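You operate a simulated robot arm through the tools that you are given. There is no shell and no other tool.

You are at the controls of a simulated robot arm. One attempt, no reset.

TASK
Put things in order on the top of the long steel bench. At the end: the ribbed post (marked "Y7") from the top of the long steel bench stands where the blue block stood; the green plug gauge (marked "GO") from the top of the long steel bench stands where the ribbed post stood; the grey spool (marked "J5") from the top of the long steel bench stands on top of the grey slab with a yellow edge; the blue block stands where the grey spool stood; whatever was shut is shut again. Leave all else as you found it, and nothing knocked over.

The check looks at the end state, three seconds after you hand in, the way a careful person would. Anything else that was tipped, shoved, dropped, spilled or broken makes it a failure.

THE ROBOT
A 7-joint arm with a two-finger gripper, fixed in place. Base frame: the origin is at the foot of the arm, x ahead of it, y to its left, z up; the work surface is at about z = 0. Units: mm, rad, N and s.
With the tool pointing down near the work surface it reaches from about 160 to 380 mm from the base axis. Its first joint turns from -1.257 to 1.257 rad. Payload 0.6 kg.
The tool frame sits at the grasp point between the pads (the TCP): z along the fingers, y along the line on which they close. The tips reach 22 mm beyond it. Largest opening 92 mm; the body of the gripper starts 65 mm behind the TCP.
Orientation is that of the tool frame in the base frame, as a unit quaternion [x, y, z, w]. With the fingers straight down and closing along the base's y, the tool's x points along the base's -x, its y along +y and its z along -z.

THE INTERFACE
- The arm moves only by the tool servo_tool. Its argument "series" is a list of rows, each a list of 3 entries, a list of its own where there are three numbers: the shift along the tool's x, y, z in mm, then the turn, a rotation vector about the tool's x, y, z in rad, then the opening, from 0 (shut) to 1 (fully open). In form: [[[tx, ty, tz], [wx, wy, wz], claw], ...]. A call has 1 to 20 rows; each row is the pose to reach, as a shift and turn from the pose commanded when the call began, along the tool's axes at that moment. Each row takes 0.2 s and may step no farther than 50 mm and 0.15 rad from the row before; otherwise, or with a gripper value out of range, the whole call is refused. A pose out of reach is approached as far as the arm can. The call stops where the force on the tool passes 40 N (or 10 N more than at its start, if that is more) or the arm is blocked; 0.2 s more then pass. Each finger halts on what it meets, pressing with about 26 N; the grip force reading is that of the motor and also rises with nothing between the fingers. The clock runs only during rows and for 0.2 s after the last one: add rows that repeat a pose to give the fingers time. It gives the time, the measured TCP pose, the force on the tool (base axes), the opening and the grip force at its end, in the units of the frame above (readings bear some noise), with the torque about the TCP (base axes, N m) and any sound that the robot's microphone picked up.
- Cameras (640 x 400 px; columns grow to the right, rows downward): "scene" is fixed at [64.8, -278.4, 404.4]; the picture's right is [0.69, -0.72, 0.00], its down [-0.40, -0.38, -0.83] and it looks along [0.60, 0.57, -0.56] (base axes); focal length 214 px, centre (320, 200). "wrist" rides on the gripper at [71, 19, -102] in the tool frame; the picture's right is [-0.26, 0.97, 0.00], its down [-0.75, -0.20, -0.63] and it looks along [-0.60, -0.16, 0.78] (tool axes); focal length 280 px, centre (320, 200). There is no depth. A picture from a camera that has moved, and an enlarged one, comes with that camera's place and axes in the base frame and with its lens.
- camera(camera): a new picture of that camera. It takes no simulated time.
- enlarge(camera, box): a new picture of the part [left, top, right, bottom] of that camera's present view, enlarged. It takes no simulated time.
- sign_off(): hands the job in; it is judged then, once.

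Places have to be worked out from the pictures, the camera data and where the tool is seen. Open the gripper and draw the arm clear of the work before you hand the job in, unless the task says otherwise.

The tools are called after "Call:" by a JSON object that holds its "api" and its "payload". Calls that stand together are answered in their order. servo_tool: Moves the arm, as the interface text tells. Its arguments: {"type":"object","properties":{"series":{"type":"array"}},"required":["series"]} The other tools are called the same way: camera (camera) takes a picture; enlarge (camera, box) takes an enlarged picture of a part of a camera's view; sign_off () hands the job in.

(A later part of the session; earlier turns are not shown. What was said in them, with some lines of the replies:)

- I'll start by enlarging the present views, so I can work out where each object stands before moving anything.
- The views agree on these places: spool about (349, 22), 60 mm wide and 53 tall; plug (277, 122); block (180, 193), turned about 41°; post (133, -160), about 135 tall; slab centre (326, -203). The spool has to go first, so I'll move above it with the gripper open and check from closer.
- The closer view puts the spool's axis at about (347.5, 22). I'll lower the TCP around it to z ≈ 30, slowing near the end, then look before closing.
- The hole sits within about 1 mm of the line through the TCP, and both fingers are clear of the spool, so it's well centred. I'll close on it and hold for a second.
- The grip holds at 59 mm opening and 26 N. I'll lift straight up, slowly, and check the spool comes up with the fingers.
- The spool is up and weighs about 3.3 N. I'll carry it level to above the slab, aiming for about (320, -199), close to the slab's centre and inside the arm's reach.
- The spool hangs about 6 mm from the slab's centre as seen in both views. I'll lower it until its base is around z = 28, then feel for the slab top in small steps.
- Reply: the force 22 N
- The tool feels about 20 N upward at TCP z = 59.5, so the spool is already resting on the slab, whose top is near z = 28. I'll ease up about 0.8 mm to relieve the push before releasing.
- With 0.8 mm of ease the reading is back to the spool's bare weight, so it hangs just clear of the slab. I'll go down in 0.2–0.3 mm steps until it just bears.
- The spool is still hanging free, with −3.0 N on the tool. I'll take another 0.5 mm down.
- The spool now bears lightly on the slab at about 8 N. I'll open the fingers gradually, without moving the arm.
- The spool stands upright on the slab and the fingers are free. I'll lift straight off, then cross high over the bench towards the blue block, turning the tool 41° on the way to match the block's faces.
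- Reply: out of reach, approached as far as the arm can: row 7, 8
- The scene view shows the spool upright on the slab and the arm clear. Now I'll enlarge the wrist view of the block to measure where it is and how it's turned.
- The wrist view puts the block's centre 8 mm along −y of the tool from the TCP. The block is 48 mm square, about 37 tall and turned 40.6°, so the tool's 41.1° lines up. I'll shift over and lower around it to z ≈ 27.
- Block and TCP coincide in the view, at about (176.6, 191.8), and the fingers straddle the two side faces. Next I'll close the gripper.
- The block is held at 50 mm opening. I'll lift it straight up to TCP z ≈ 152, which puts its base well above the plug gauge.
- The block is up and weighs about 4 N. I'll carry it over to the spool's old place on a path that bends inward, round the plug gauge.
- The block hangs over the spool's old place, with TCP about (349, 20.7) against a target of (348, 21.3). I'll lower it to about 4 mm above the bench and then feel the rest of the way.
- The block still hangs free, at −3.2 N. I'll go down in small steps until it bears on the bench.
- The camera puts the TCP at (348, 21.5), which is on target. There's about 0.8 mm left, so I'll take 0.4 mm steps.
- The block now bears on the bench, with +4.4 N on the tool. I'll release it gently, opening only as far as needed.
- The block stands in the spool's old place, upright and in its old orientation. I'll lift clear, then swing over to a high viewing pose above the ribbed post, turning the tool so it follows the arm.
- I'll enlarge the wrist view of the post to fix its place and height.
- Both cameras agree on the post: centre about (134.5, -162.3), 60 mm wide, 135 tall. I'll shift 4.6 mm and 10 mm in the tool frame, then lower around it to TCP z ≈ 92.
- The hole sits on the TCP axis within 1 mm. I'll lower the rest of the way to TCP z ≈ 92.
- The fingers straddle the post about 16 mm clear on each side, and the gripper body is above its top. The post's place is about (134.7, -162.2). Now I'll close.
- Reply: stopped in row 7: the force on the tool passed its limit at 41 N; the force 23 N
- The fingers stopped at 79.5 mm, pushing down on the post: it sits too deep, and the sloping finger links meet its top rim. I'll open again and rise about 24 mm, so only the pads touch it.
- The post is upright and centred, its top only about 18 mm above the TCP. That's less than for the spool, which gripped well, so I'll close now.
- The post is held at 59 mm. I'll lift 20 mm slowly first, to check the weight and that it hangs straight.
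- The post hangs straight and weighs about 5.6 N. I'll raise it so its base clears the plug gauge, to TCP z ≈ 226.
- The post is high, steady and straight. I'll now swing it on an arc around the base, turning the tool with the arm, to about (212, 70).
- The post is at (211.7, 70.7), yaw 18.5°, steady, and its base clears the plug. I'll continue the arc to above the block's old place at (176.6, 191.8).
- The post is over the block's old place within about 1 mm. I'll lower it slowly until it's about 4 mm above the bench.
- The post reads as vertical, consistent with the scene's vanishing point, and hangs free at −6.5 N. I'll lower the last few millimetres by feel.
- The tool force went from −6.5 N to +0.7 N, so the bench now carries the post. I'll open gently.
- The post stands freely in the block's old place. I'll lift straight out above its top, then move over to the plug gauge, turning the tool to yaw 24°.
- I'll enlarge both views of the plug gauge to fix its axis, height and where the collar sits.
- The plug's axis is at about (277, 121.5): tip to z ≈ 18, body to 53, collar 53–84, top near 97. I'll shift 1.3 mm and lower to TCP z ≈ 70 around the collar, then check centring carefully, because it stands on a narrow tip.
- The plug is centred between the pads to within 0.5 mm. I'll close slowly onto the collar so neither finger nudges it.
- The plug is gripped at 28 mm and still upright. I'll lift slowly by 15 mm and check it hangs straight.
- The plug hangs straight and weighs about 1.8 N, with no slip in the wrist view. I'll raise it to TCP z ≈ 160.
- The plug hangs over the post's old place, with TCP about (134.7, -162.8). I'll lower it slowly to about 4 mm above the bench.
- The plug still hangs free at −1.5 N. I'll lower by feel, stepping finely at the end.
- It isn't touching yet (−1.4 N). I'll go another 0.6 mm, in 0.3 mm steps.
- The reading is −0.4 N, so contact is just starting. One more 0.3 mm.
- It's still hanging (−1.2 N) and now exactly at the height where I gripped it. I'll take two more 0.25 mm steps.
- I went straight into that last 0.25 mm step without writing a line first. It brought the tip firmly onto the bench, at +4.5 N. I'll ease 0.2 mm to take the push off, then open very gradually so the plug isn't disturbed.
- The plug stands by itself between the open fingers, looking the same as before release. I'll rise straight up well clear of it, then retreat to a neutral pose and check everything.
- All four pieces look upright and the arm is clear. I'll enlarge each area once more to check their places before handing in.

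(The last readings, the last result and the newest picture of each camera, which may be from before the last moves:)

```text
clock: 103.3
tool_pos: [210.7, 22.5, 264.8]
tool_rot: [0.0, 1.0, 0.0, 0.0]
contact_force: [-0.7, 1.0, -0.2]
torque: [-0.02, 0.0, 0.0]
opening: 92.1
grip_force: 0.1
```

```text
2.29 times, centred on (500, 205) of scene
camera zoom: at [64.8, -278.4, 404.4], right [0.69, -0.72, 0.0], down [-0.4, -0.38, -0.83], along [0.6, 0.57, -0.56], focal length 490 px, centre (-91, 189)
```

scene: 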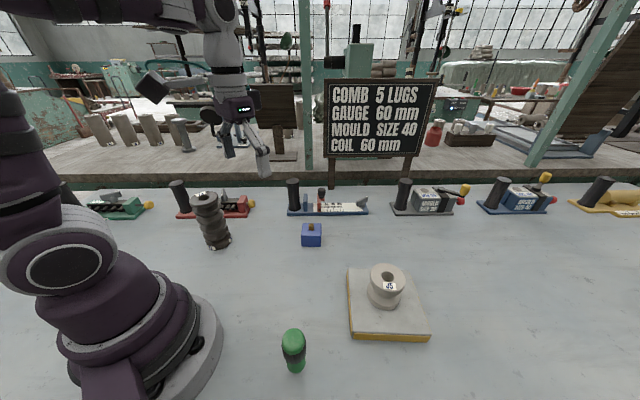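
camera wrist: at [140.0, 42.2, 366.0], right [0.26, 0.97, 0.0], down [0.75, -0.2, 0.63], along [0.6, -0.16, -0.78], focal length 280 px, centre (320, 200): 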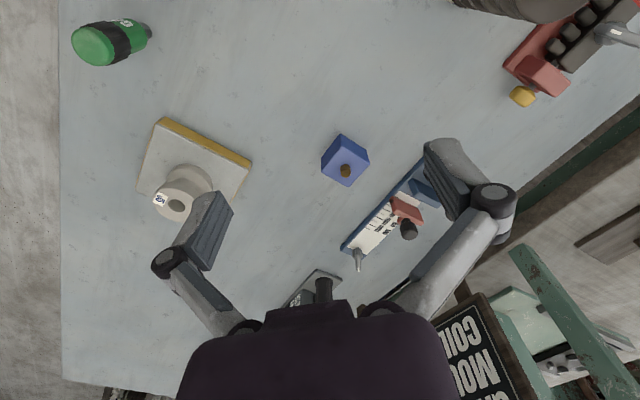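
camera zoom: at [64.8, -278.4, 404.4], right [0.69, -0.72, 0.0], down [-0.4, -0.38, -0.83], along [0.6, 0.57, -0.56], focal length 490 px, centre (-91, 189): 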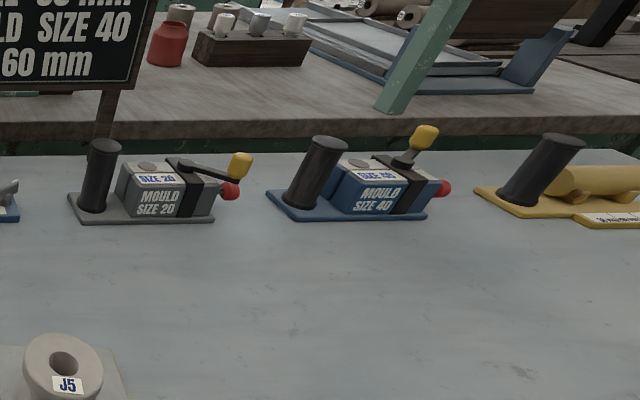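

Final check: the post stands on the block's old spot, the block on the spool's, and the plug on the post's, each within a few millimetres. The spool is upright near the centre of the slab, which hasn't moved, and the fixtures look untouched. The gripper is open and clear, so I'm handing in.

Call:
{"api": "sign_off", "payload": {}}

```text
The job is handed in.
```

All four pieces are in their new places and upright, and I've handed the job in; I haven't seen the result of the check. In the last pictures:

- **Ribbed post (Y7):** it stands where the blue block was, within about 2 mm.
- **Green plug gauge (GO):** it stands on its tip where the ribbed post was, within about 3 mm.
- **Grey spool (J5):** it stands on the slab with the yellow edge, a few millimetres from the centre. The slab had not moved.
- **Blue block:** it stands where the spool was, within about 2 mm, turned the same way as before.

**First grip on the post:** I gripped it too low, so the finger links pressed on its top rim until the 40 N limit stopped the arm. The post stayed upright and in place, and the second grip, higher up, held.

I found nothing that had been shut and opened nothing. The bench fixtures look untouched. The gripper is open and the arm is clear of the work.
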